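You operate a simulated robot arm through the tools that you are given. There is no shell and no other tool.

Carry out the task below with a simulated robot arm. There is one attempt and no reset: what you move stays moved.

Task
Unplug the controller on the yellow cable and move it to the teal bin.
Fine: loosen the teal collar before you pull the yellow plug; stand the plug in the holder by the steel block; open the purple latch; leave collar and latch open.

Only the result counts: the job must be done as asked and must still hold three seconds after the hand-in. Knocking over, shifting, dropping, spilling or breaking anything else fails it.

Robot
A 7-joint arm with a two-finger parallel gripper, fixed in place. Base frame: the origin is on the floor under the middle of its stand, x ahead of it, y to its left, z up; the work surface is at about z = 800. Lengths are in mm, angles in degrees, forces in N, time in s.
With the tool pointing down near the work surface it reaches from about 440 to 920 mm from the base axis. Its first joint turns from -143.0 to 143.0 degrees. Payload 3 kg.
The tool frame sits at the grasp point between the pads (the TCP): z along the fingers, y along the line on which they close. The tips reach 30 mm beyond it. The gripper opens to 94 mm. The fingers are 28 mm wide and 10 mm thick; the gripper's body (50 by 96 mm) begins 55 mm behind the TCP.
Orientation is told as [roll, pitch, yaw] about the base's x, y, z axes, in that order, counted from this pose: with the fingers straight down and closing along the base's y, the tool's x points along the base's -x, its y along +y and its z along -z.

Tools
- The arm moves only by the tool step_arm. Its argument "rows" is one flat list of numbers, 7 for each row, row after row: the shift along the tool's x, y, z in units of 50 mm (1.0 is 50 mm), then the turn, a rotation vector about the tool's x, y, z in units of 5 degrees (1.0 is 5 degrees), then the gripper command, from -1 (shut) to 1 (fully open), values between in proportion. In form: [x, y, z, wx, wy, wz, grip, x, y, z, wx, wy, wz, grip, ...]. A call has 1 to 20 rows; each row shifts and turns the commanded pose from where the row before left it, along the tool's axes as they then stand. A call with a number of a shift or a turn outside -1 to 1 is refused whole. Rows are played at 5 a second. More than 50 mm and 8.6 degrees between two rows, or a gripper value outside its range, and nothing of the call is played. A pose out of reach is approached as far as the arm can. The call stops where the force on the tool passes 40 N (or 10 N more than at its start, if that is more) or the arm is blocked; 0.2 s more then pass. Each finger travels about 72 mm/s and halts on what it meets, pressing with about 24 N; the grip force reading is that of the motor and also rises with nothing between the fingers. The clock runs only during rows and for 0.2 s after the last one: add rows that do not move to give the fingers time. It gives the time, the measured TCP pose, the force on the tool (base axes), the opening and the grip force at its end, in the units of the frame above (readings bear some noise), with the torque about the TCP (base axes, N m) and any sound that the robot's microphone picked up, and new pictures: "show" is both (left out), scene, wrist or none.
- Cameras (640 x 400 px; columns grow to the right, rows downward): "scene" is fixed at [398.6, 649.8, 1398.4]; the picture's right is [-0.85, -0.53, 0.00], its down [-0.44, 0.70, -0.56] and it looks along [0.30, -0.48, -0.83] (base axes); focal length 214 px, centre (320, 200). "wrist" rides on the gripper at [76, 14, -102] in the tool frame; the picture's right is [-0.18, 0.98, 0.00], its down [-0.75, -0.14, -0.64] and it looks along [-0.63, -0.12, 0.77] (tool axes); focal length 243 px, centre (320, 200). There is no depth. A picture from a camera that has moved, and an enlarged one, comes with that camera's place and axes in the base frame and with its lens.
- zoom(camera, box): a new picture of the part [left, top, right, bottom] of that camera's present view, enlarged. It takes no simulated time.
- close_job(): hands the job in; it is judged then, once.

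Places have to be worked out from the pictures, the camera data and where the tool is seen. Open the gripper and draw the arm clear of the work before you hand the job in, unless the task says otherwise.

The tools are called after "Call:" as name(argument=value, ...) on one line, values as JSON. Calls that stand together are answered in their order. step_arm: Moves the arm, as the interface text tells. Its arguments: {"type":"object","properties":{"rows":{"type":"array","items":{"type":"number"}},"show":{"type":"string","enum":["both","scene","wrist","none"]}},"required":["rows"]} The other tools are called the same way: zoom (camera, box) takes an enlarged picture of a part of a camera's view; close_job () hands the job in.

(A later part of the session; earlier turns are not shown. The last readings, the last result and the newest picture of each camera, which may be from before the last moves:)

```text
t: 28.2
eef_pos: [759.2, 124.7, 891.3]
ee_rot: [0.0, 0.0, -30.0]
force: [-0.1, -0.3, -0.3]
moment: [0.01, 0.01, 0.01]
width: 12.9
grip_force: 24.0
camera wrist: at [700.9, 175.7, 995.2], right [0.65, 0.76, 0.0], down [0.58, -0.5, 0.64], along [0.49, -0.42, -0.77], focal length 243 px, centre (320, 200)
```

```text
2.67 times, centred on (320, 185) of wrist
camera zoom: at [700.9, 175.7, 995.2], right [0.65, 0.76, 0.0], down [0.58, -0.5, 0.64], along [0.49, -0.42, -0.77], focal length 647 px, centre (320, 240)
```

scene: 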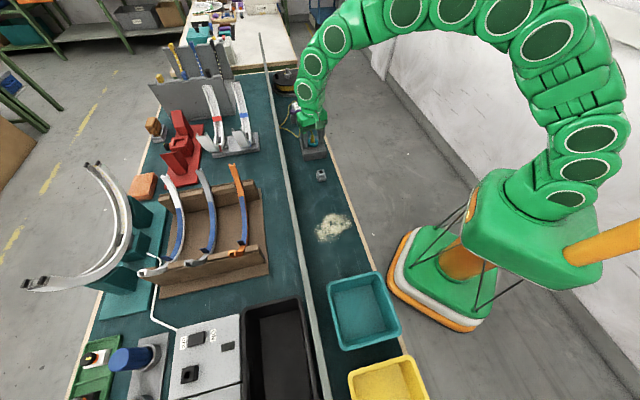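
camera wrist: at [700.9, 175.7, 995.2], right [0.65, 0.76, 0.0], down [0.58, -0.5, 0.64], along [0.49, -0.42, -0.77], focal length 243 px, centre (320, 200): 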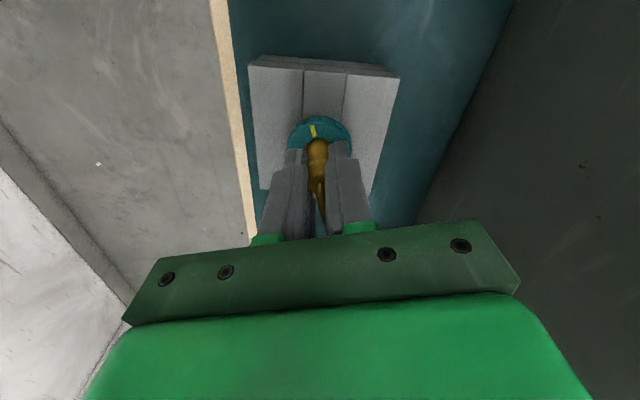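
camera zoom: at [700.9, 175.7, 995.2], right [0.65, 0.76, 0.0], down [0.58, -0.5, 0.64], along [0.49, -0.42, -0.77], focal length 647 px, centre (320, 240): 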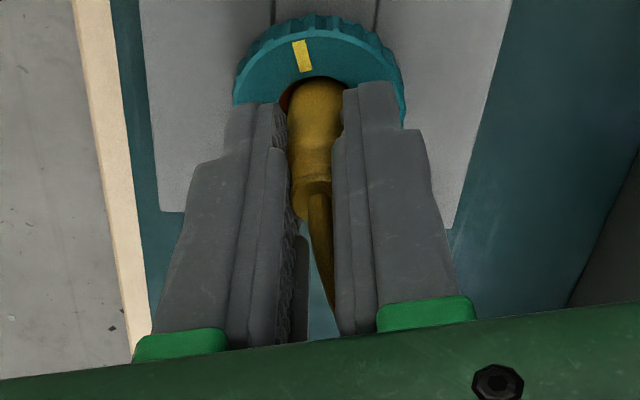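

The plug comes up with no resistance, so the collar is properly loose. I lift it about 90 mm more and look at its lower end.

Call:
step_arm(rows=[0, 0, -0.3, 0, 0, 0, -1, 0, 0, -0.3, 0, 0, 0, -1, 0, 0, -0.3, 0, 0, 0, -1, 0, 0, -0.3, 0, 0, 0, -1, 0, 0, -0.3, 0, 0, 0, -1, 0, 0, -0.3, 0, 0, 0, -1, 0, 0, 0, 0, 0, 0, -1], show="both")

Call:
zoom(camera="wrist", box=[200, 20, 440, 240])

Call:
zoom(camera="scene", box=[270, 70, 350, 170])

```text
t: 29.8
eef_pos: [760.1, 123.5, 982.4]
ee_rot: [0.0, 0.0, -30.0]
force: [-0.3, 0.8, -0.8]
moment: [0.01, -0.02, 0.01]
width: 12.8
grip_force: 24.2
camera wrist: at [700.5, 175.7, 1085.3], right [0.65, 0.76, 0.0], down [0.58, -0.5, 0.64], along [0.49, -0.42, -0.77], focal length 243 px, centre (320, 200)
```

scene: 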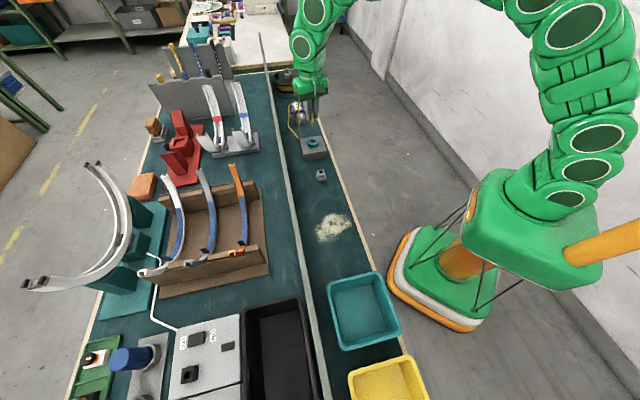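
wrist: 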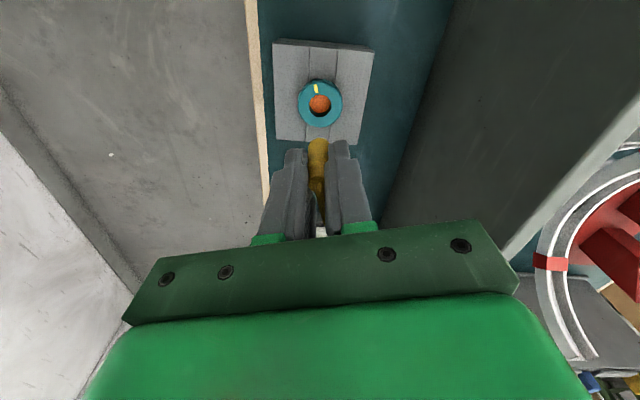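

```text
1.82 times, centred on (320, 130) of wrist
camera zoom: at [700.5, 175.7, 1085.3], right [0.65, 0.76, 0.0], down [0.58, -0.5, 0.64], along [0.49, -0.42, -0.77], focal length 441 px, centre (320, 327)
```

zoom: 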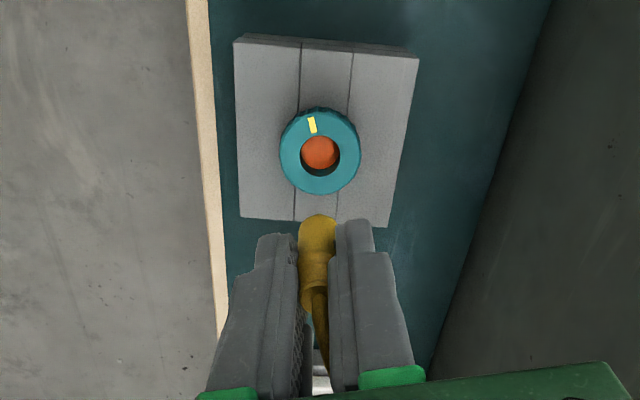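

```text
4.00 times, centred on (310, 120) of scene
camera zoom: at [398.6, 649.8, 1398.4], right [-0.85, -0.53, 0.0], down [-0.44, 0.7, -0.56], along [0.3, -0.48, -0.83], focal length 858 px, centre (360, 520)
```

zoom: 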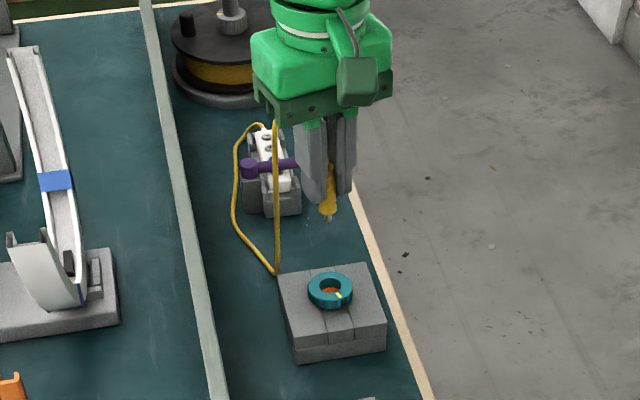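

Call:
zoom(camera="scene", box=[296, 92, 332, 128])

Call:
zoom(camera="wrist", box=[280, 120, 360, 180])

Call:
zoom(camera="scene", box=[300, 155, 345, 195])

```text
11.11 times, centred on (314, 110) of scene
camera zoom: at [398.6, 649.8, 1398.4], right [-0.85, -0.53, 0.0], down [-0.44, 0.7, -0.56], along [0.3, -0.48, -0.83], focal length 2383 px, centre (387, 1200)
```

zoom: 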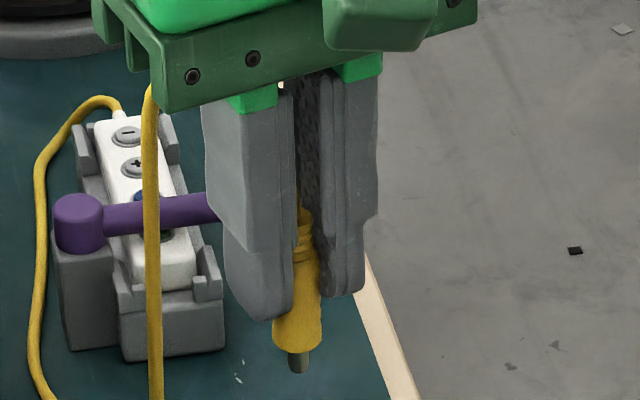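

```text
6.67 times, centred on (320, 150) of wrist
camera zoom: at [700.5, 175.7, 1085.3], right [0.65, 0.76, 0.0], down [0.58, -0.5, 0.64], along [0.49, -0.42, -0.77], focal length 1618 px, centre (320, 533)
```

zoom: 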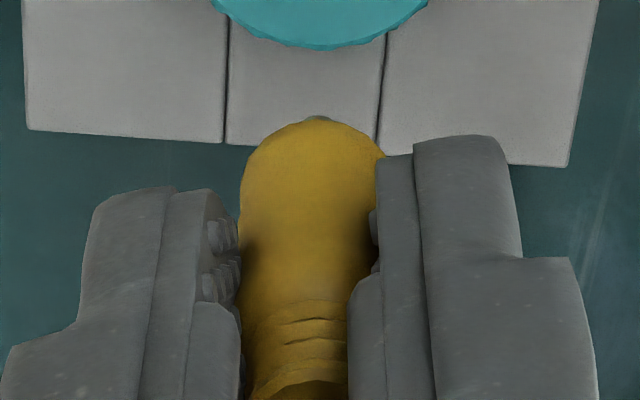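

```text
10.00 times, centred on (322, 175) of scene
camera zoom: at [398.6, 649.8, 1398.4], right [-0.85, -0.53, 0.0], down [-0.44, 0.7, -0.56], along [0.3, -0.48, -0.83], focal length 2145 px, centre (295, 450)
```

zoom: 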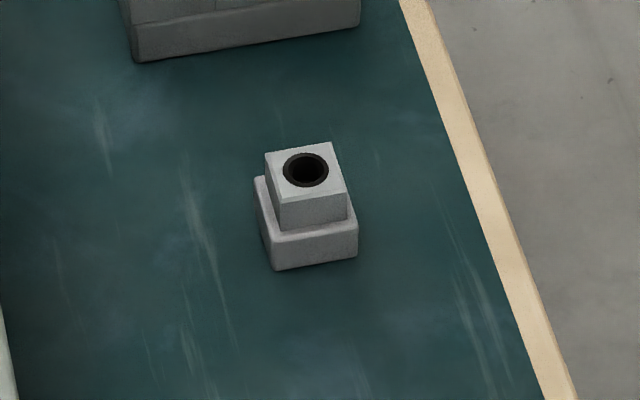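

The plug is out: the body is about 15 mm across, with a thin ~7 mm pin ending roughly 27 mm below the fingertips. I carry it at this height to above the holder, near (660, 222).

Call:
step_arm(rows=[0.34, 0.087, 0, 0, 0, 0, -1, 0.34, 0.087, 0, 0, 0, 0, -1, 0.34, 0.087, 0, 0, 0, 0, -1, 0.34, 0.087, 0, 0, 0, 0, -1, 0.34, 0.087, 0, 0, 0, 0, -1, 0.34, 0.087, 0, 0, 0, 0, -1, 0.34, 0.087, 0, 0, 0, 0, -1, 0.34, 0.087, 0, 0, 0, 0, -1, 0, 0, 0, 0, 0, 0, -1], show="both")

Call:
zoom(camera="wrist", box=[240, 40, 400, 200])

Call:
zoom(camera="scene", box=[270, 80, 360, 200])

```text
t: 31.8
eef_pos: [658.0, 222.0, 982.9]
ee_rot: [0.0, 0.1, -30.0]
force: [0.2, 0.5, 0.1]
moment: [0.03, 0.02, 0.01]
width: 13.6
grip_force: 24.7
camera wrist: at [599.5, 273.6, 1085.1], right [0.65, 0.76, 0.0], down [0.58, -0.5, 0.64], along [0.49, -0.42, -0.77], focal length 243 px, centre (320, 200)
```

scene: 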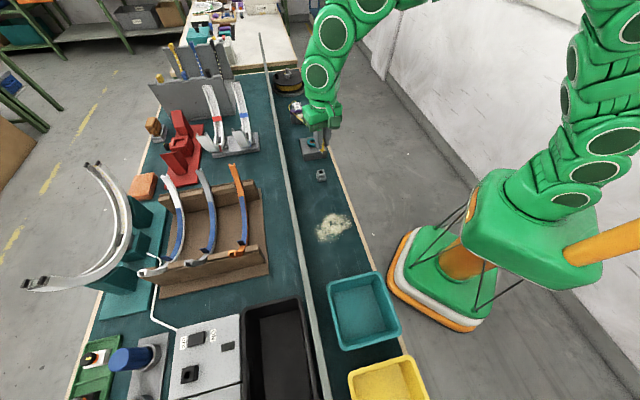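
wrist: 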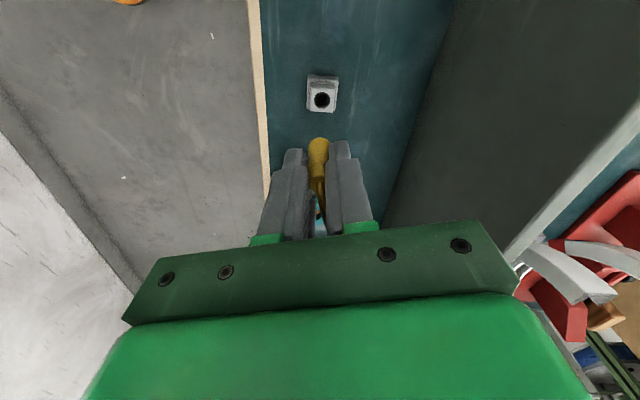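

```text
2.50 times, centred on (320, 120) of wrist
camera zoom: at [599.5, 273.6, 1085.1], right [0.65, 0.76, 0.0], down [0.58, -0.5, 0.64], along [0.49, -0.42, -0.77], focal length 606 px, centre (320, 400)
```

zoom: 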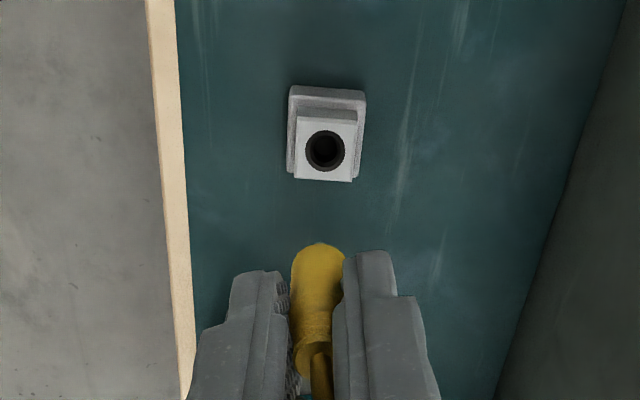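

```text
3.33 times, centred on (315, 140) of scene
camera zoom: at [398.6, 649.8, 1398.4], right [-0.85, -0.53, 0.0], down [-0.44, 0.7, -0.56], along [0.3, -0.48, -0.83], focal length 715 px, centre (337, 400)
```

zoom: 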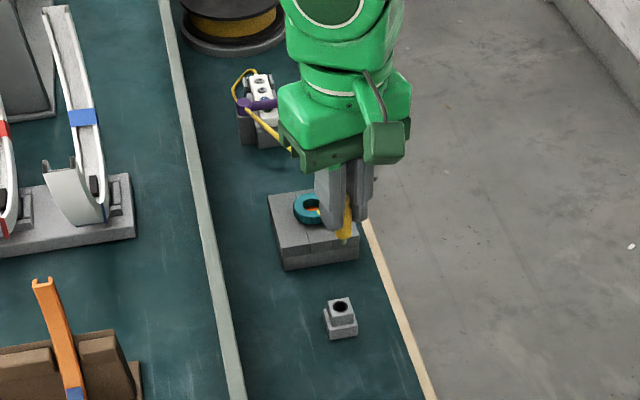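

Call:
zoom(camera="wrist", box=[300, 65, 345, 120])

Call:
zoom(camera="scene", box=[300, 130, 345, 190])

```text
7.27 times, centred on (322, 92) of wrist
camera zoom: at [599.5, 273.6, 1085.1], right [0.65, 0.76, 0.0], down [0.58, -0.5, 0.64], along [0.49, -0.42, -0.77], focal length 1764 px, centre (302, 982)
```

zoom: 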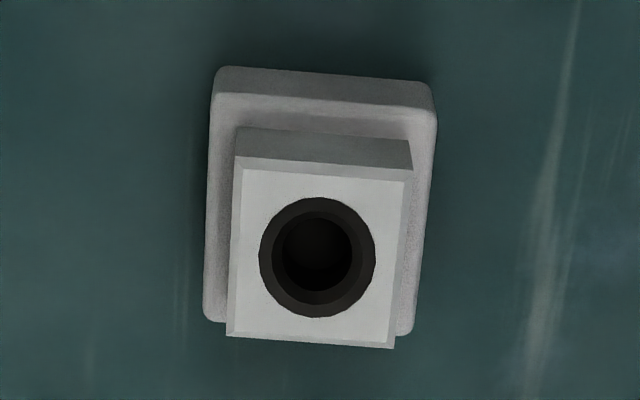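

```text
6.67 times, centred on (322, 160) of scene
camera zoom: at [398.6, 649.8, 1398.4], right [-0.85, -0.53, 0.0], down [-0.44, 0.7, -0.56], along [0.3, -0.48, -0.83], focal length 1430 px, centre (303, 467)
```

zoom: 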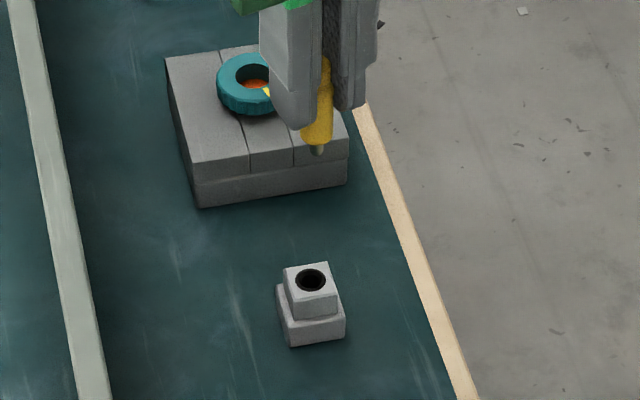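

The holder's hole (16 mm chamfer narrowing to ~11 mm) sits at about (661.2, 222.8) with its top at z ≈ 835, about 2.4 mm off along tool y from the plug axis. I correct for this and descend 80 mm, then check alignment.

Call:
step_arm(rows=[-0.02, 0.046, 0.2, 0, 0, 0, -1, 0, 0, 0.4, 0, 0, 0, -1, 0, 0, 0.4, 0, 0, 0, -1, 0, 0, 0.3, 0, 0, 0, -1, 0, 0, 0.3, 0, 0, 0, -1, 0, 0, 0, 0, 0, 0, -1], show="both")

Call:
zoom(camera="wrist", box=[280, 110, 360, 190])

Call:
zoom(camera="scene", box=[300, 140, 345, 190])

```text
t: 33.2
eef_pos: [661.4, 222.6, 902.1]
ee_rot: [0.0, 0.0, -30.1]
force: [0.3, 0.4, -0.3]
moment: [0.0, 0.0, -0.03]
width: 13.4
grip_force: 24.3
camera wrist: at [602.0, 274.1, 1005.5], right [0.65, 0.76, 0.0], down [0.58, -0.5, 0.64], along [0.49, -0.42, -0.77], focal length 243 px, centre (320, 200)
```

scene: 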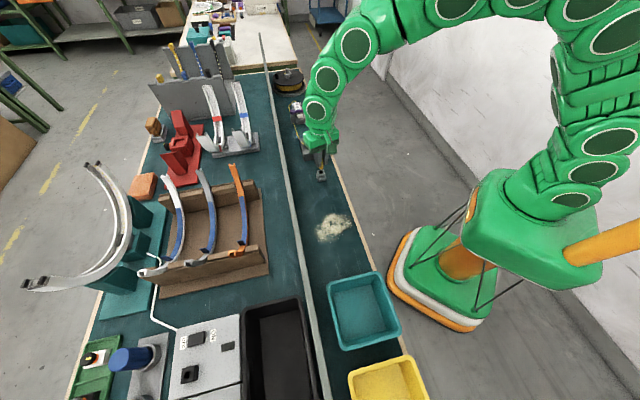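
wrist: 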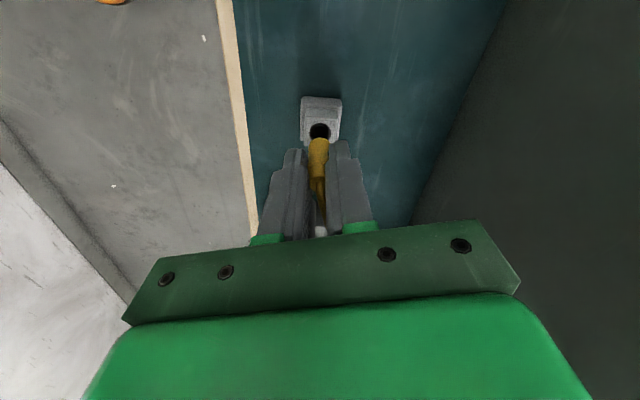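

```text
5.00 times, centred on (320, 150) of wrist
camera zoom: at [602.0, 274.1, 1005.5], right [0.65, 0.76, 0.0], down [0.58, -0.5, 0.64], along [0.49, -0.42, -0.77], focal length 1213 px, centre (320, 450)
```

zoom: 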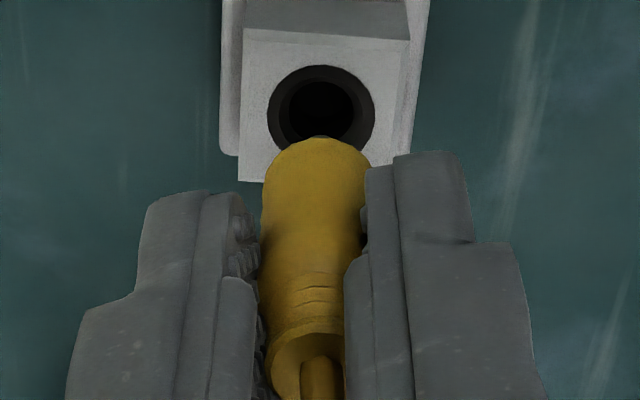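

```text
8.00 times, centred on (322, 165) of scene
camera zoom: at [398.6, 649.8, 1398.4], right [-0.85, -0.53, 0.0], down [-0.44, 0.7, -0.56], along [0.3, -0.48, -0.83], focal length 1716 px, centre (300, 480)
```

zoom: 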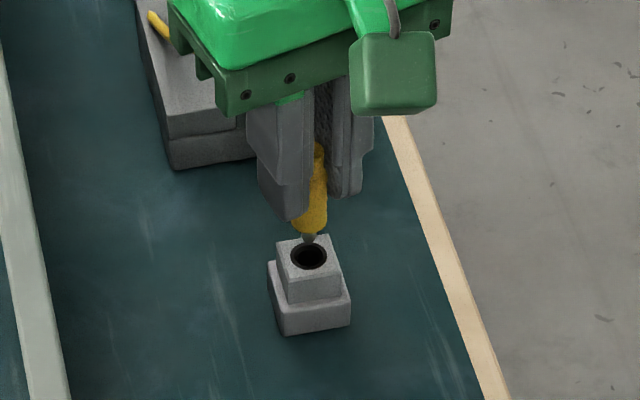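

The pin is right above the hole, with estimates agreeing to within about 1.5 mm. I nudge slightly and descend another 10 mm to check again before entering.

Call:
step_arm(rows=[0.014, 0.01, 0.1, 0, 0, 0, -1, 0, 0, 0.1, 0, 0, 0, -1, 0, 0, 0, 0, 0, 0, -1], show="wrist")

Call:
zoom(camera="wrist", box=[280, 110, 360, 190])

Call:
zoom(camera="scene", box=[300, 145, 345, 190])

```text
t: 34.0
eef_pos: [660.8, 223.6, 891.9]
ee_rot: [0.0, -0.1, -30.0]
force: [0.0, -1.0, -1.0]
moment: [0.02, 0.02, 0.03]
width: 13.5
grip_force: 24.3
camera wrist: at [601.9, 275.2, 995.4], right [0.65, 0.76, 0.0], down [0.58, -0.5, 0.64], along [0.49, -0.42, -0.77], focal length 243 px, centre (320, 200)
```

wrist: 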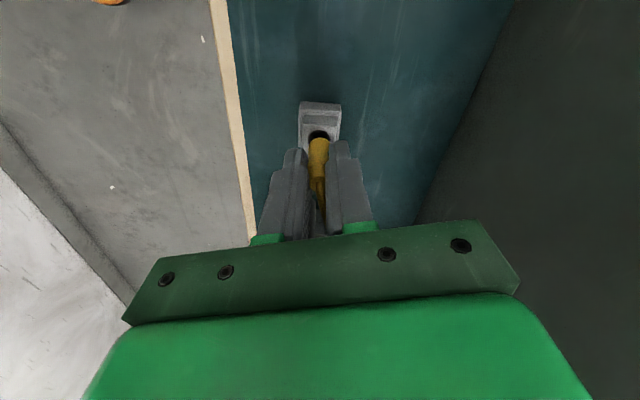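

```text
5.00 times, centred on (320, 150) of wrist
camera zoom: at [601.9, 275.2, 995.4], right [0.65, 0.76, 0.0], down [0.58, -0.5, 0.64], along [0.49, -0.42, -0.77], focal length 1213 px, centre (320, 450)
```

zoom: 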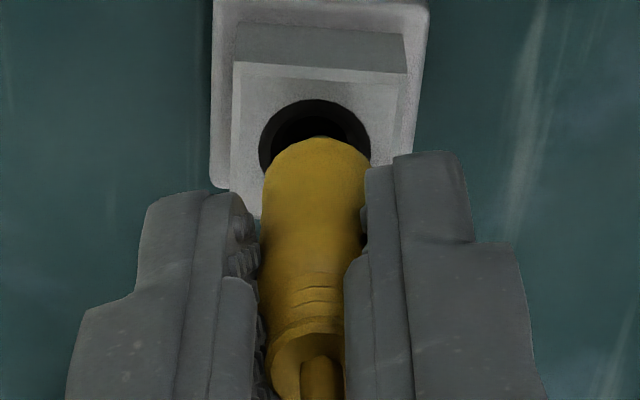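

```text
8.89 times, centred on (322, 168) of scene
camera zoom: at [398.6, 649.8, 1398.4], right [-0.85, -0.53, 0.0], down [-0.44, 0.7, -0.56], along [0.3, -0.48, -0.83], focal length 1906 px, centre (298, 489)
```

zoom: 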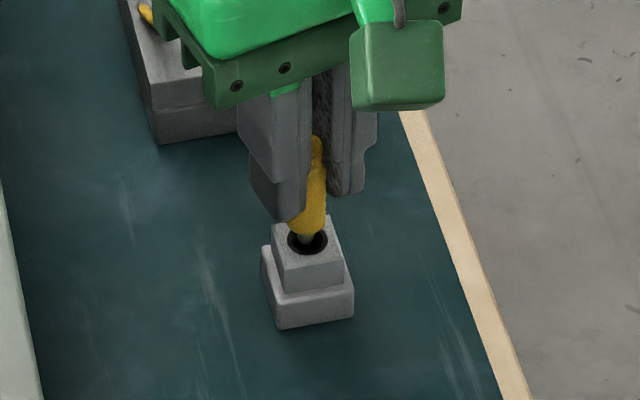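

The pin tip is over the hole centre in both views. I shift 0.8 mm along tool x and lower slowly into the hole, watching the vertical force.

Call:
step_arm(rows=[0.016, 0, 0.03, 0, 0, 0, -1, 0, 0, 0.03, 0, 0, 0, -1, 0, 0, 0.03, 0, 0, 0, -1, 0, 0, 0.03, 0, 0, 0, -1, 0, 0, 0, 0, 0, 0, -1], show="none")

Call:
zoom(camera="scene", box=[300, 145, 345, 190])

Call:
zoom(camera="wrist", box=[280, 110, 360, 190])

```text
t: 35.2
eef_pos: [660.1, 223.9, 886.9]
ee_rot: [-0.1, 0.0, -30.0]
force: [6.0, -5.8, 0.0]
moment: [-0.29, -0.37, -0.01]
width: 13.5
grip_force: 24.3
```

```text
8.89 times, centred on (322, 168) of scene
camera zoom: at [398.6, 649.8, 1398.4], right [-0.85, -0.53, 0.0], down [-0.44, 0.7, -0.56], along [0.3, -0.48, -0.83], focal length 1906 px, centre (298, 489)
```

zoom: 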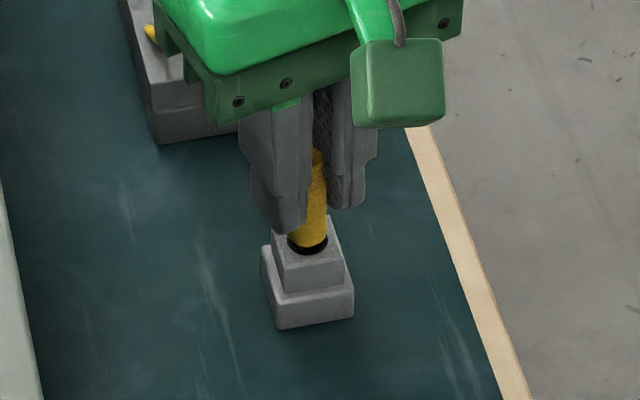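

```text
5.00 times, centred on (320, 150) of wrist
camera zoom: at [601.3, 275.6, 989.0], right [0.65, 0.76, 0.0], down [0.58, -0.5, 0.64], along [0.49, -0.42, -0.77], focal length 1213 px, centre (320, 450)
```

zoom: 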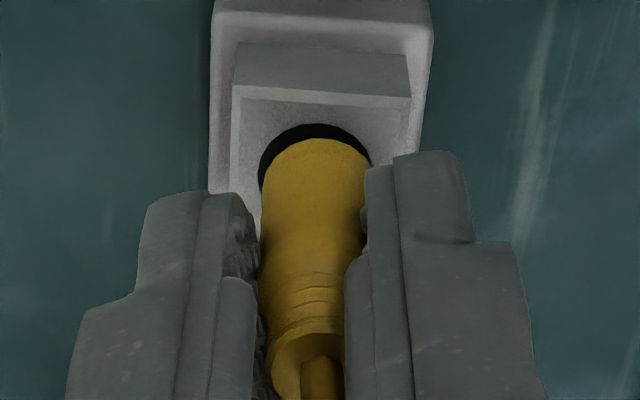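

The pin has entered the hole and a light side load (~8 N) says I'm slightly too far along tool x. I back off 0.5 mm and continue down in 1 mm steps.

Call:
step_arm(rows=[-0.012, 0, 0, 0, 0, 0, -1, 0, 0, 0.02, 0, 0, 0, -1, 0, 0, 0.02, 0, 0, 0, -1, 0, 0, 0.02, 0, 0, 0, -1, 0, 0, 0, 0, 0, 0, -1], show="none")

Call:
zoom(camera="scene", box=[300, 145, 345, 190])

```text
t: 36.4
eef_pos: [660.3, 223.4, 883.0]
ee_rot: [-0.1, -0.1, -30.0]
force: [3.6, -4.5, 0.6]
moment: [-0.26, -0.14, 0.04]
width: 13.6
grip_force: 24.2
```

```text
8.89 times, centred on (322, 168) of scene
camera zoom: at [398.6, 649.8, 1398.4], right [-0.85, -0.53, 0.0], down [-0.44, 0.7, -0.56], along [0.3, -0.48, -0.83], focal length 1906 px, centre (298, 489)
```

zoom: 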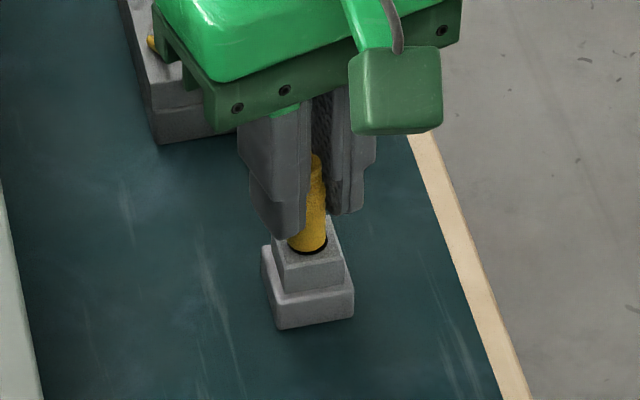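

No vertical contact yet, and the body is starting into the hole. I continue down gently with a small sideways relief.

Call:
step_arm(rows=[-0.006, 0, 0.02, 0, 0, 0, -1, 0, 0, 0.02, 0, 0, 0, -1, 0, 0, 0.02, 0, 0, 0, -1, 0, 0, 0, 0, 0, 0, -1], show="none")

Call:
zoom(camera="scene", box=[300, 145, 345, 190])

Call:
zoom(camera="wrist", box=[280, 110, 360, 190])

```text
t: 37.4
eef_pos: [659.6, 224.2, 880.1]
ee_rot: [0.0, 0.0, -30.0]
force: [-3.3, -3.7, 9.1]
moment: [-0.12, 0.09, 0.0]
width: 13.3
grip_force: 23.6
```

```text
8.89 times, centred on (322, 168) of scene
camera zoom: at [398.6, 649.8, 1398.4], right [-0.85, -0.53, 0.0], down [-0.44, 0.7, -0.56], along [0.3, -0.48, -0.83], focal length 1906 px, centre (298, 489)
```

zoom: 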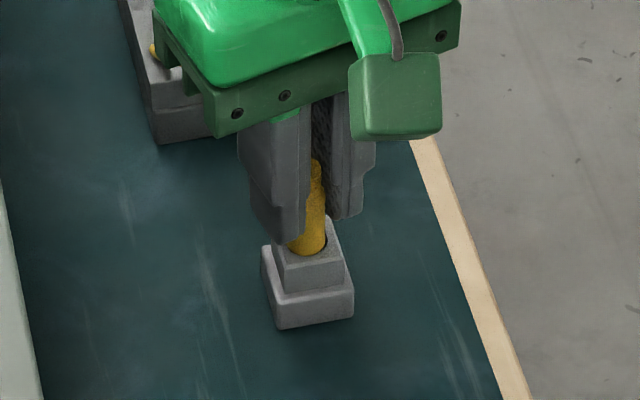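

```text
5.00 times, centred on (320, 150) of wrist
camera zoom: at [601.8, 275.7, 983.4], right [0.65, 0.76, 0.0], down [0.58, -0.5, 0.64], along [0.49, -0.42, -0.77], focal length 1213 px, centre (320, 450)
```

zoom: 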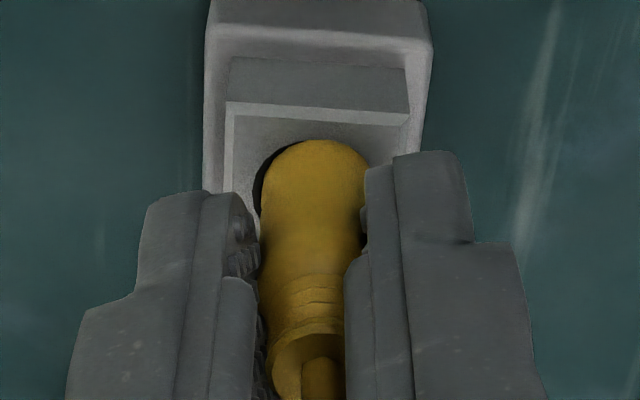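

Contact is beginning (9 N up) with the body about 2–3 mm into the chamfer, slightly to the right in the wrist view. I shift -0.4 mm in tool y and press down 1.5 mm to see whether it seats further.

Call:
step_arm(rows=[0, -0.008, 0, 0, 0, 0, -1, 0, 0, 0.015, 0, 0, 0, -1, 0, 0, 0.015, 0, 0, 0, -1, 0, 0, 0, 0, 0, 0, -1], show="none")

Call:
zoom(camera="wrist", box=[280, 110, 360, 190])

```text
t: 38.4
eef_pos: [661.2, 223.7, 878.4]
ee_rot: [0.0, -0.1, -30.0]
force: [1.3, -1.7, 20.9]
moment: [-0.02, -0.05, 0.01]
width: 13.6
grip_force: 23.8
```

```text
5.00 times, centred on (320, 150) of wrist
camera zoom: at [601.6, 275.4, 981.8], right [0.65, 0.76, 0.0], down [0.58, -0.5, 0.64], along [0.49, -0.42, -0.77], focal length 1213 px, centre (320, 450)
```

zoom: 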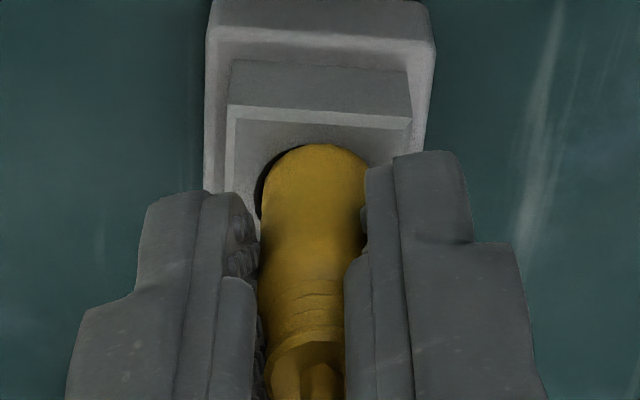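

The load rose to 21 N straight down with little side force, so the plug is bottomed in the holder. I open the fingers to 50 mm to release it.

Call:
step_arm(rows=[0, 0, -0.01, 0, 0, 0, -1, 0, 0, 0, 0, 0, 0, -0.5, 0, 0, 0, 0, 0, 0, 0.06, 0, 0, 0, 0, 0, 0, 0.06, 0, 0, 0, 0, 0, 0, 0.06], show="both")

Call:
zoom(camera="wrist", box=[240, 90, 400, 240])

Call:
zoom(camera="scene", box=[280, 90, 350, 190])

```text
t: 39.6
eef_pos: [659.5, 223.0, 878.2]
ee_rot: [0.0, 0.1, -30.0]
force: [0.4, 0.5, 0.1]
moment: [0.01, -0.02, 0.0]
width: 49.8
grip_force: 0.1
camera wrist: at [601.6, 275.3, 981.8], right [0.65, 0.76, 0.0], down [0.58, -0.5, 0.64], along [0.49, -0.42, -0.77], focal length 243 px, centre (320, 200)
```

scene: 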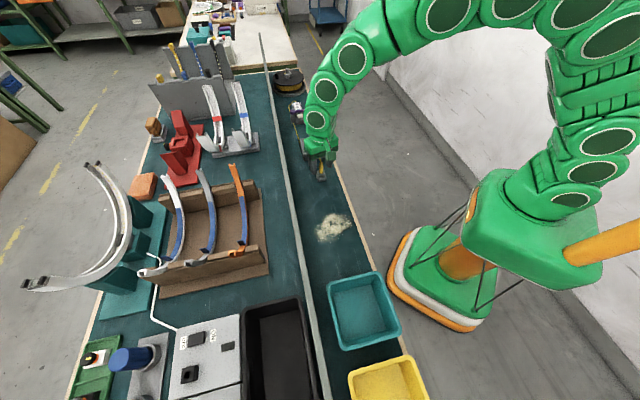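
wrist: 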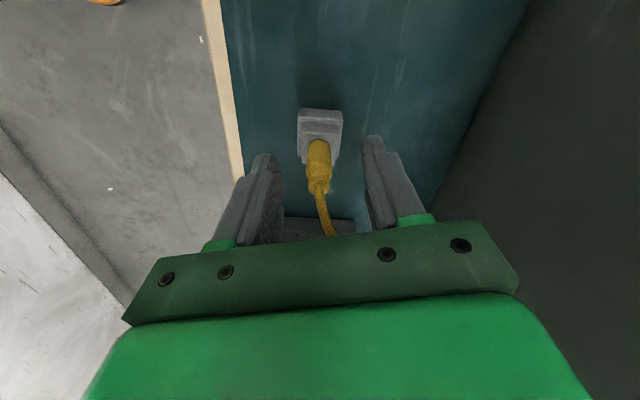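

```text
2.67 times, centred on (320, 165) of wrist
camera zoom: at [601.6, 275.3, 981.8], right [0.65, 0.76, 0.0], down [0.58, -0.5, 0.64], along [0.49, -0.42, -0.77], focal length 647 px, centre (320, 293)
```

zoom: 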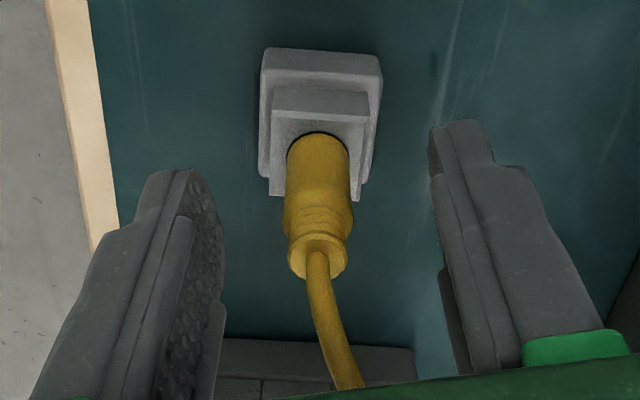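

```text
4.00 times, centred on (315, 140) of scene
camera zoom: at [398.6, 649.8, 1398.4], right [-0.85, -0.53, 0.0], down [-0.44, 0.7, -0.56], along [0.3, -0.48, -0.83], focal length 858 px, centre (340, 440)
```

zoom: 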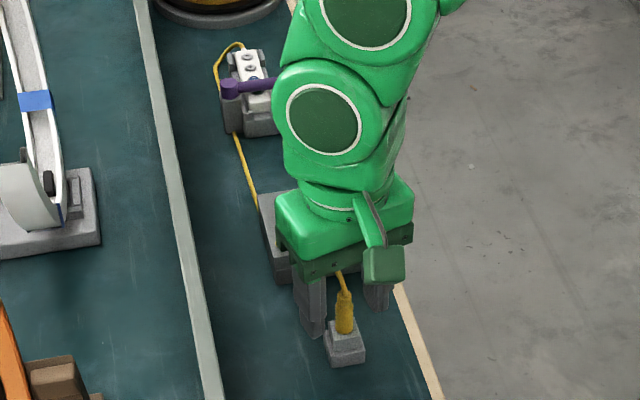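

The plug stands upright in the holder. I raise the open gripper straight up off it and check that the cable stays clear.

Call:
step_arm(rows=[0, 0, -0.2, 0, 0, 0, 0.06, 0, 0, -0.4, 0, 0, 0, 0.06, 0, 0, -0.6, 0, 0, 0, 0.06, 0, 0, -0.6, 0, 0, 0, 0.06, 0, 0, -0.6, 0, 0, 0, 0.06, 0, 0, 0, 0, 0, 0, 0.06], show="both")

Call:
zoom(camera="scene", box=[270, 80, 350, 190])

```text
t: 41.0
eef_pos: [660.9, 223.4, 997.9]
ee_rot: [0.0, 0.0, -29.9]
force: [-0.4, 0.5, 0.2]
moment: [0.0, -0.02, 0.03]
width: 49.8
grip_force: 0.1
camera wrist: at [601.9, 276.2, 1102.4], right [0.65, 0.76, 0.0], down [0.58, -0.5, 0.64], along [0.49, -0.42, -0.77], focal length 243 px, centre (320, 200)
```

scene: 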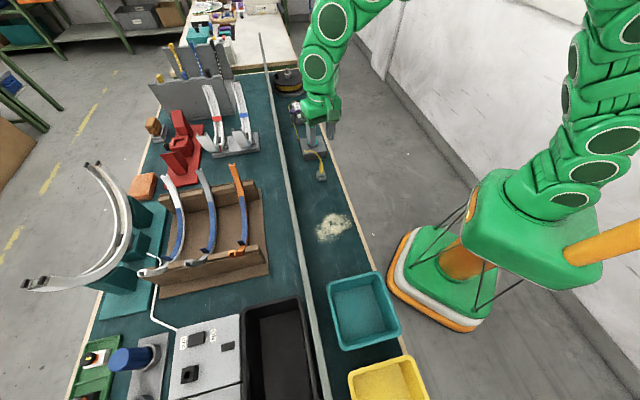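
wrist: 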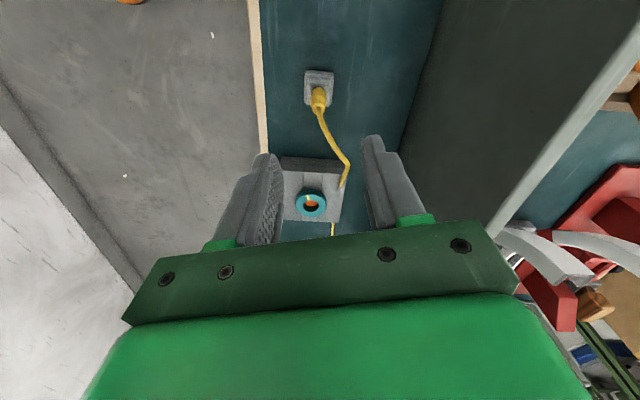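

```text
3.64 times, centred on (310, 135) of scene
camera zoom: at [398.6, 649.8, 1398.4], right [-0.85, -0.53, 0.0], down [-0.44, 0.7, -0.56], along [0.3, -0.48, -0.83], focal length 780 px, centre (356, 436)
```

zoom: 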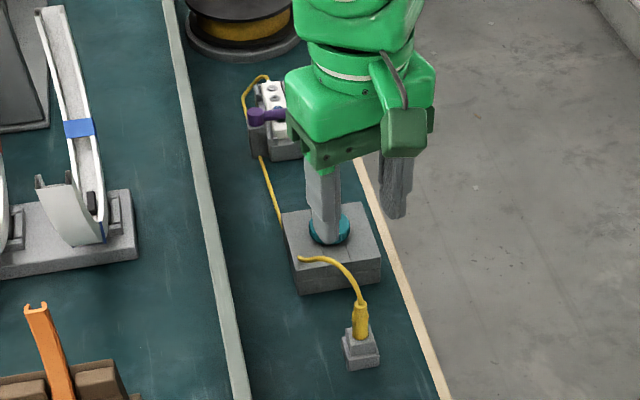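

The plug stands on its own with the cable slack. Now I swing to yaw 0 and travel at height to observe the controller and the purple latch.

Call:
step_arm(rows=[0, 0, 0, 0, 0, -1, 0.06, 0, 0, 0, 0, 0, -1, 0.06, 0, 0, 0, 0, 0, -1, 0.06, 0, 0, 0, 0, 0, -1, 0.06, 0, 0, 0, 0, 0, -1, 0.06, 0, 0, 0, 0, 0, -1, 0.06, -0.45, -0.58, 0, 0, 0, 0, 0.06, -0.45, -0.58, 0, 0, 0, 0, 0.06, -0.45, -0.58, 0, 0, 0, 0, 0.06, -0.45, -0.58, 0, 0, 0, 0, 0.06, -0.45, -0.58, 0, 0, 0, 0, 0.06, -0.45, -0.58, 0, 0, 0, 0, 0.06, -0.45, -0.58, 0, 0, 0, 0, 0.06, -0.45, -0.58, 0, 0, 0, 0, 0.06, 0, 0, 0.4, 0, 0, 0, 0.06, 0, 0, 0.4, 0, 0, 0, 0.06, 0, 0, 0, 0, 0, 0, 0.06], show="both")

Call:
zoom(camera="wrist", box=[220, 60, 420, 240])

Call:
zoom(camera="scene", box=[275, 80, 325, 130])

```text
t: 44.6
eef_pos: [840.5, -8.7, 957.9]
ee_rot: [0.0, 0.0, 0.1]
force: [-0.7, -0.7, -0.3]
moment: [0.01, 0.02, -0.02]
width: 49.9
grip_force: 0.0
camera wrist: at [765.1, 6.8, 1061.0], right [0.18, 0.98, 0.0], down [0.75, -0.14, 0.64], along [0.63, -0.12, -0.77], focal length 243 px, centre (320, 200)
```

scene: 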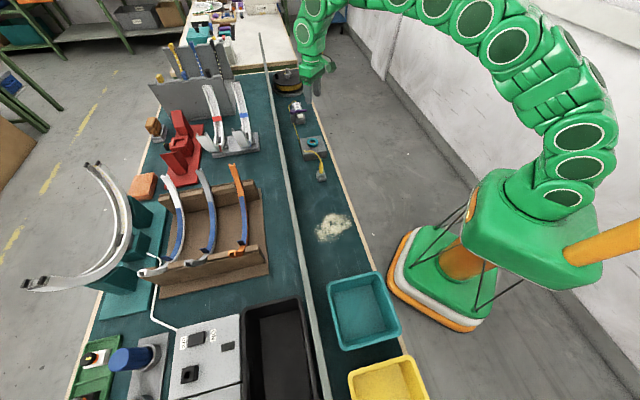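
wrist: 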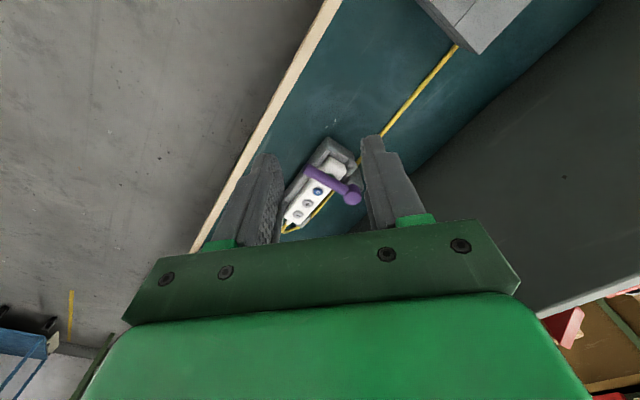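

```text
2.22 times, centred on (320, 150) of wrist
camera zoom: at [765.1, 6.8, 1061.0], right [0.18, 0.98, 0.0], down [0.75, -0.14, 0.64], along [0.63, -0.12, -0.77], focal length 539 px, centre (320, 311)
```

zoom: 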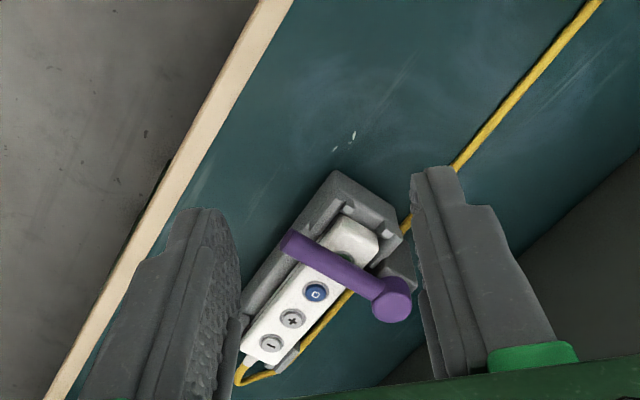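

```text
8.00 times, centred on (300, 105) of scene
camera zoom: at [398.6, 649.8, 1398.4], right [-0.85, -0.53, 0.0], down [-0.44, 0.7, -0.56], along [0.3, -0.48, -0.83], focal length 1716 px, centre (480, 960)
```

zoom: 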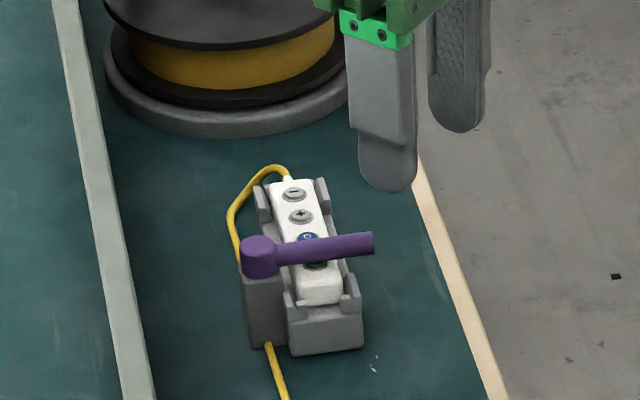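

The latch is a purple arm on a vertical pivot post near (936, 10), crossing the controller toward the robot with its tip near (892, -31, 852). The controller lies along the table, centred near (935, -34). I turn to yaw 45° so the fingers can straddle the arm like a fork, and approach above its tip.

Call:
step_arm(rows=[0, 0, 0, 0, 0, -1, -0.15, 0, 0, 0, 0, 0, -1, -0.15, 0, 0, 0, 0, 0, -1, -0.15, 0, 0, 0, 0, 0, -1, -0.15, 0, 0, 0, 0, 0, -1, -0.15, 0, 0, 0, 0, 0, -1, -0.15, 0, 0, 0, 0, 0, -1, -0.15, 0, 0, 0, 0, 0, -1, -0.15, 0, 0, 0, 0, 0, -1, -0.15, -0.34, -0.52, 0.1, 0, 0, 0, -0.15, -0.34, -0.52, 0.1, 0, 0, 0, -0.15, 0, 0, 0, 0, 0, 0, -0.15], show="both")

Call:
zoom(camera="wrist", box=[220, 60, 420, 240])

Call:
zoom(camera="scene", box=[275, 75, 335, 135])

```text
t: 47.2
eef_pos: [903.2, -21.7, 949.4]
ee_rot: [0.0, 0.0, 45.1]
force: [-0.9, -0.2, 0.4]
moment: [-0.01, 0.01, 0.01]
width: 39.9
grip_force: 0.1
camera wrist: at [838.3, -63.8, 1052.1], right [-0.57, 0.82, 0.0], down [0.63, 0.43, 0.64], along [0.53, 0.36, -0.77], focal length 243 px, centre (320, 200)
```

scene: 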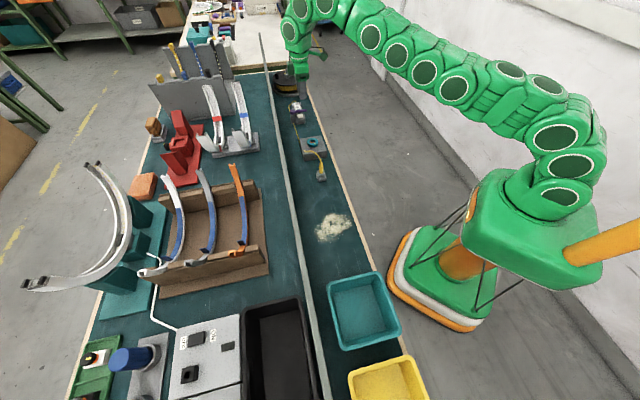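
wrist: 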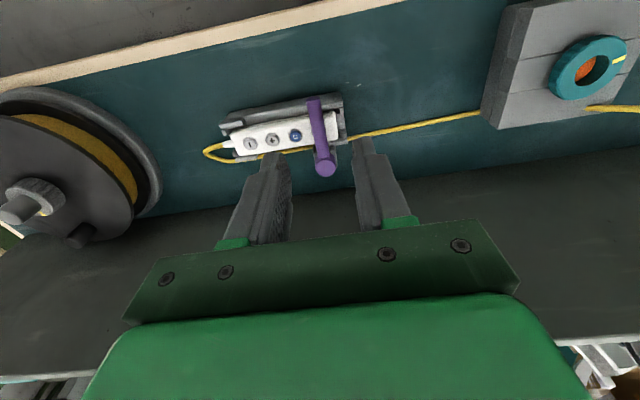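

```text
2.22 times, centred on (320, 150) of wrist
camera zoom: at [838.3, -63.8, 1052.1], right [-0.57, 0.82, 0.0], down [0.63, 0.43, 0.64], along [0.53, 0.36, -0.77], focal length 539 px, centre (320, 311)
```

zoom: 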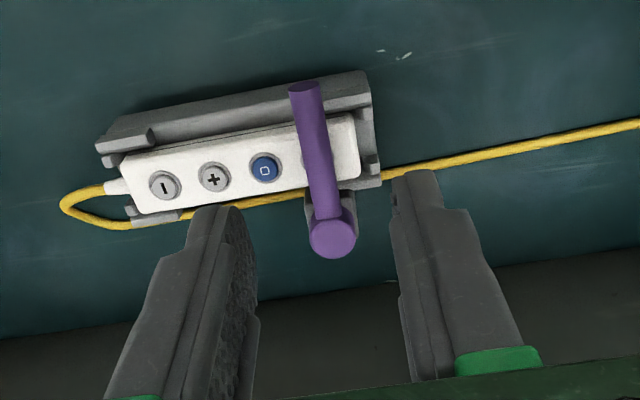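

```text
6.67 times, centred on (305, 105) of scene
camera zoom: at [398.6, 649.8, 1398.4], right [-0.85, -0.53, 0.0], down [-0.44, 0.7, -0.56], along [0.3, -0.48, -0.83], focal length 1430 px, centre (420, 833)
```

zoom: 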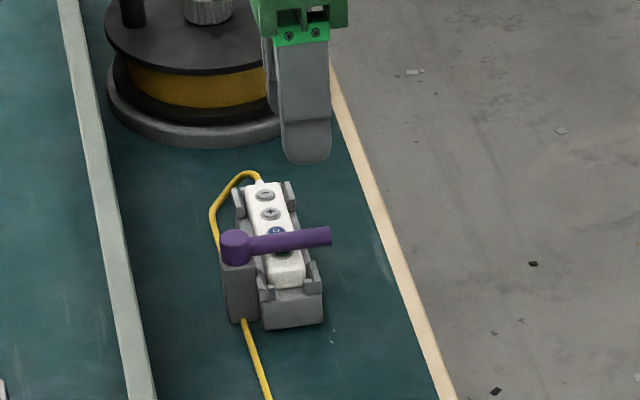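

Call:
zoom(camera="wrist", box=[225, 80, 355, 180])

Call:
zoom(camera="scene", box=[290, 95, 312, 125])

```text
4.00 times, centred on (290, 130) of wrist
camera zoom: at [838.3, -63.8, 1052.1], right [-0.57, 0.82, 0.0], down [0.63, 0.43, 0.64], along [0.53, 0.36, -0.77], focal length 970 px, centre (440, 480)
```

zoom: 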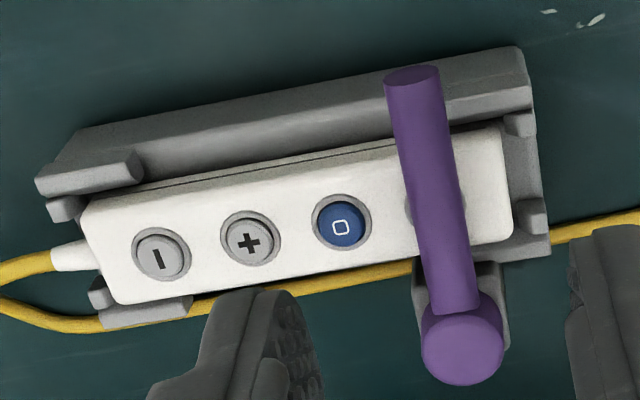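

```text
13.33 times, centred on (301, 110) of scene
camera zoom: at [398.6, 649.8, 1398.4], right [-0.85, -0.53, 0.0], down [-0.44, 0.7, -0.56], along [0.3, -0.48, -0.83], focal length 2860 px, centre (573, 1400)
```

zoom: 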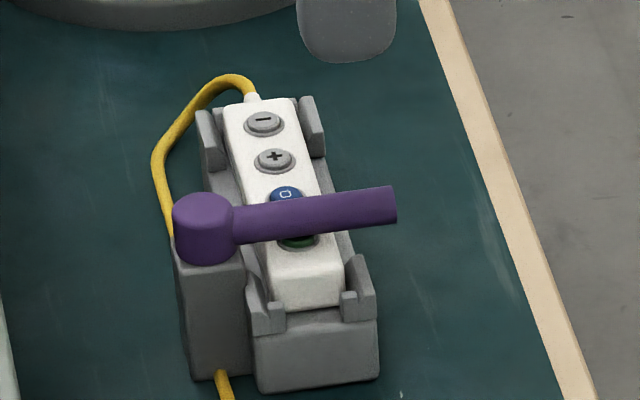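

The views are clear: the rod's axis is at z ≈ 844 (top 850), the controller top at z ≈ 837.5, and the pivot at (938, 10). I centre the fork on the rod and lower so the tips reach z ≈ 842, above the controller.

Call:
step_arm(rows=[0, -0.04, 0.4, 0, 0, 0, -0.15, 0, 0, 0.4, 0, 0, 0, -0.15, 0, 0, 0.4, 0, 0, 0, -0.15, 0, 0, 0.2, 0, 0, 0, -0.15, 0, 0, 0.1, 0, 0, 0, -0.15, 0, 0, 0, 0, 0, 0, -0.15], show="both")

Call:
zoom(camera="wrist", box=[220, 80, 420, 240])

Call:
zoom(camera="scene", box=[280, 75, 330, 130])

```text
t: 48.6
eef_pos: [903.6, -22.8, 872.6]
ee_rot: [0.0, -0.1, 45.0]
force: [0.2, 0.0, 0.0]
moment: [0.03, -0.02, 0.01]
width: 40.0
grip_force: 0.1
camera wrist: at [839.7, -65.0, 976.5], right [-0.57, 0.82, 0.0], down [0.63, 0.43, 0.64], along [0.53, 0.36, -0.77], focal length 243 px, centre (320, 200)
```

scene: 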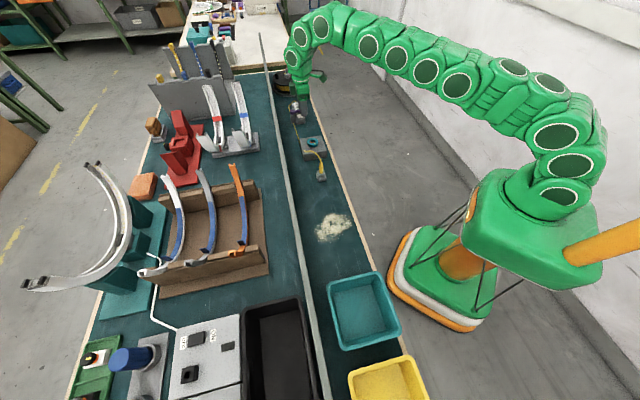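
wrist: 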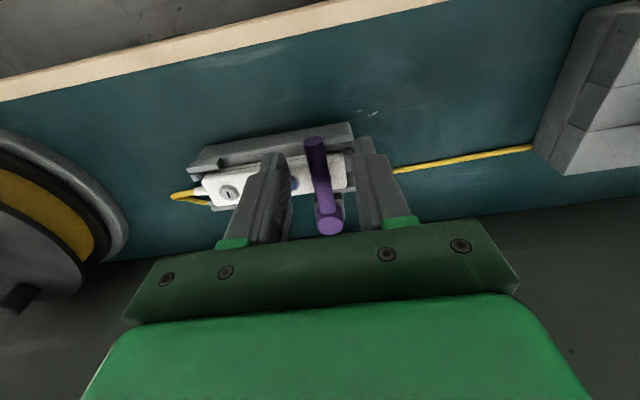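

```text
2.50 times, centred on (320, 160) of wrist
camera zoom: at [839.7, -65.0, 976.5], right [-0.57, 0.82, 0.0], down [0.63, 0.43, 0.64], along [0.53, 0.36, -0.77], focal length 606 px, centre (320, 300)
```

zoom: 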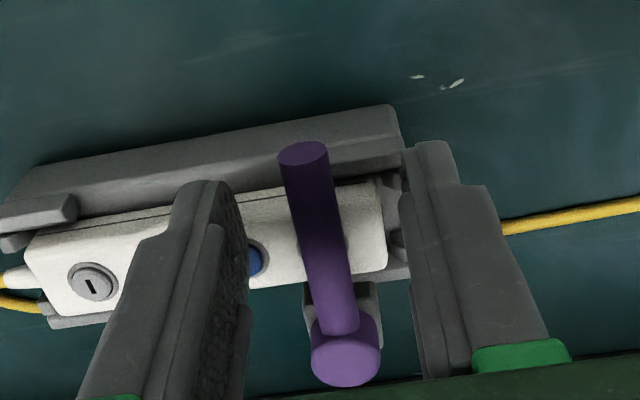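

```text
7.27 times, centred on (305, 102) of scene
camera zoom: at [398.6, 649.8, 1398.4], right [-0.85, -0.53, 0.0], down [-0.44, 0.7, -0.56], along [0.3, -0.48, -0.83], focal length 1560 px, centre (429, 909)
```

zoom: 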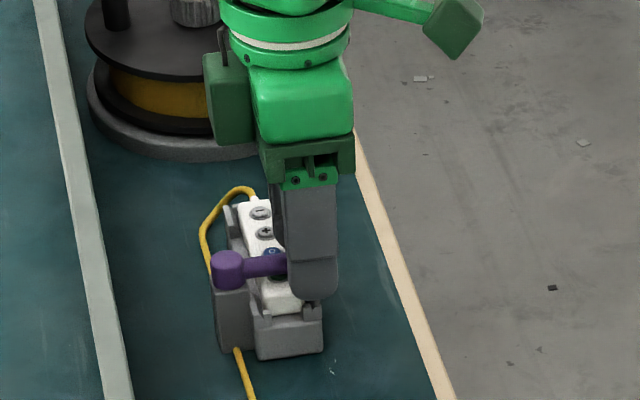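

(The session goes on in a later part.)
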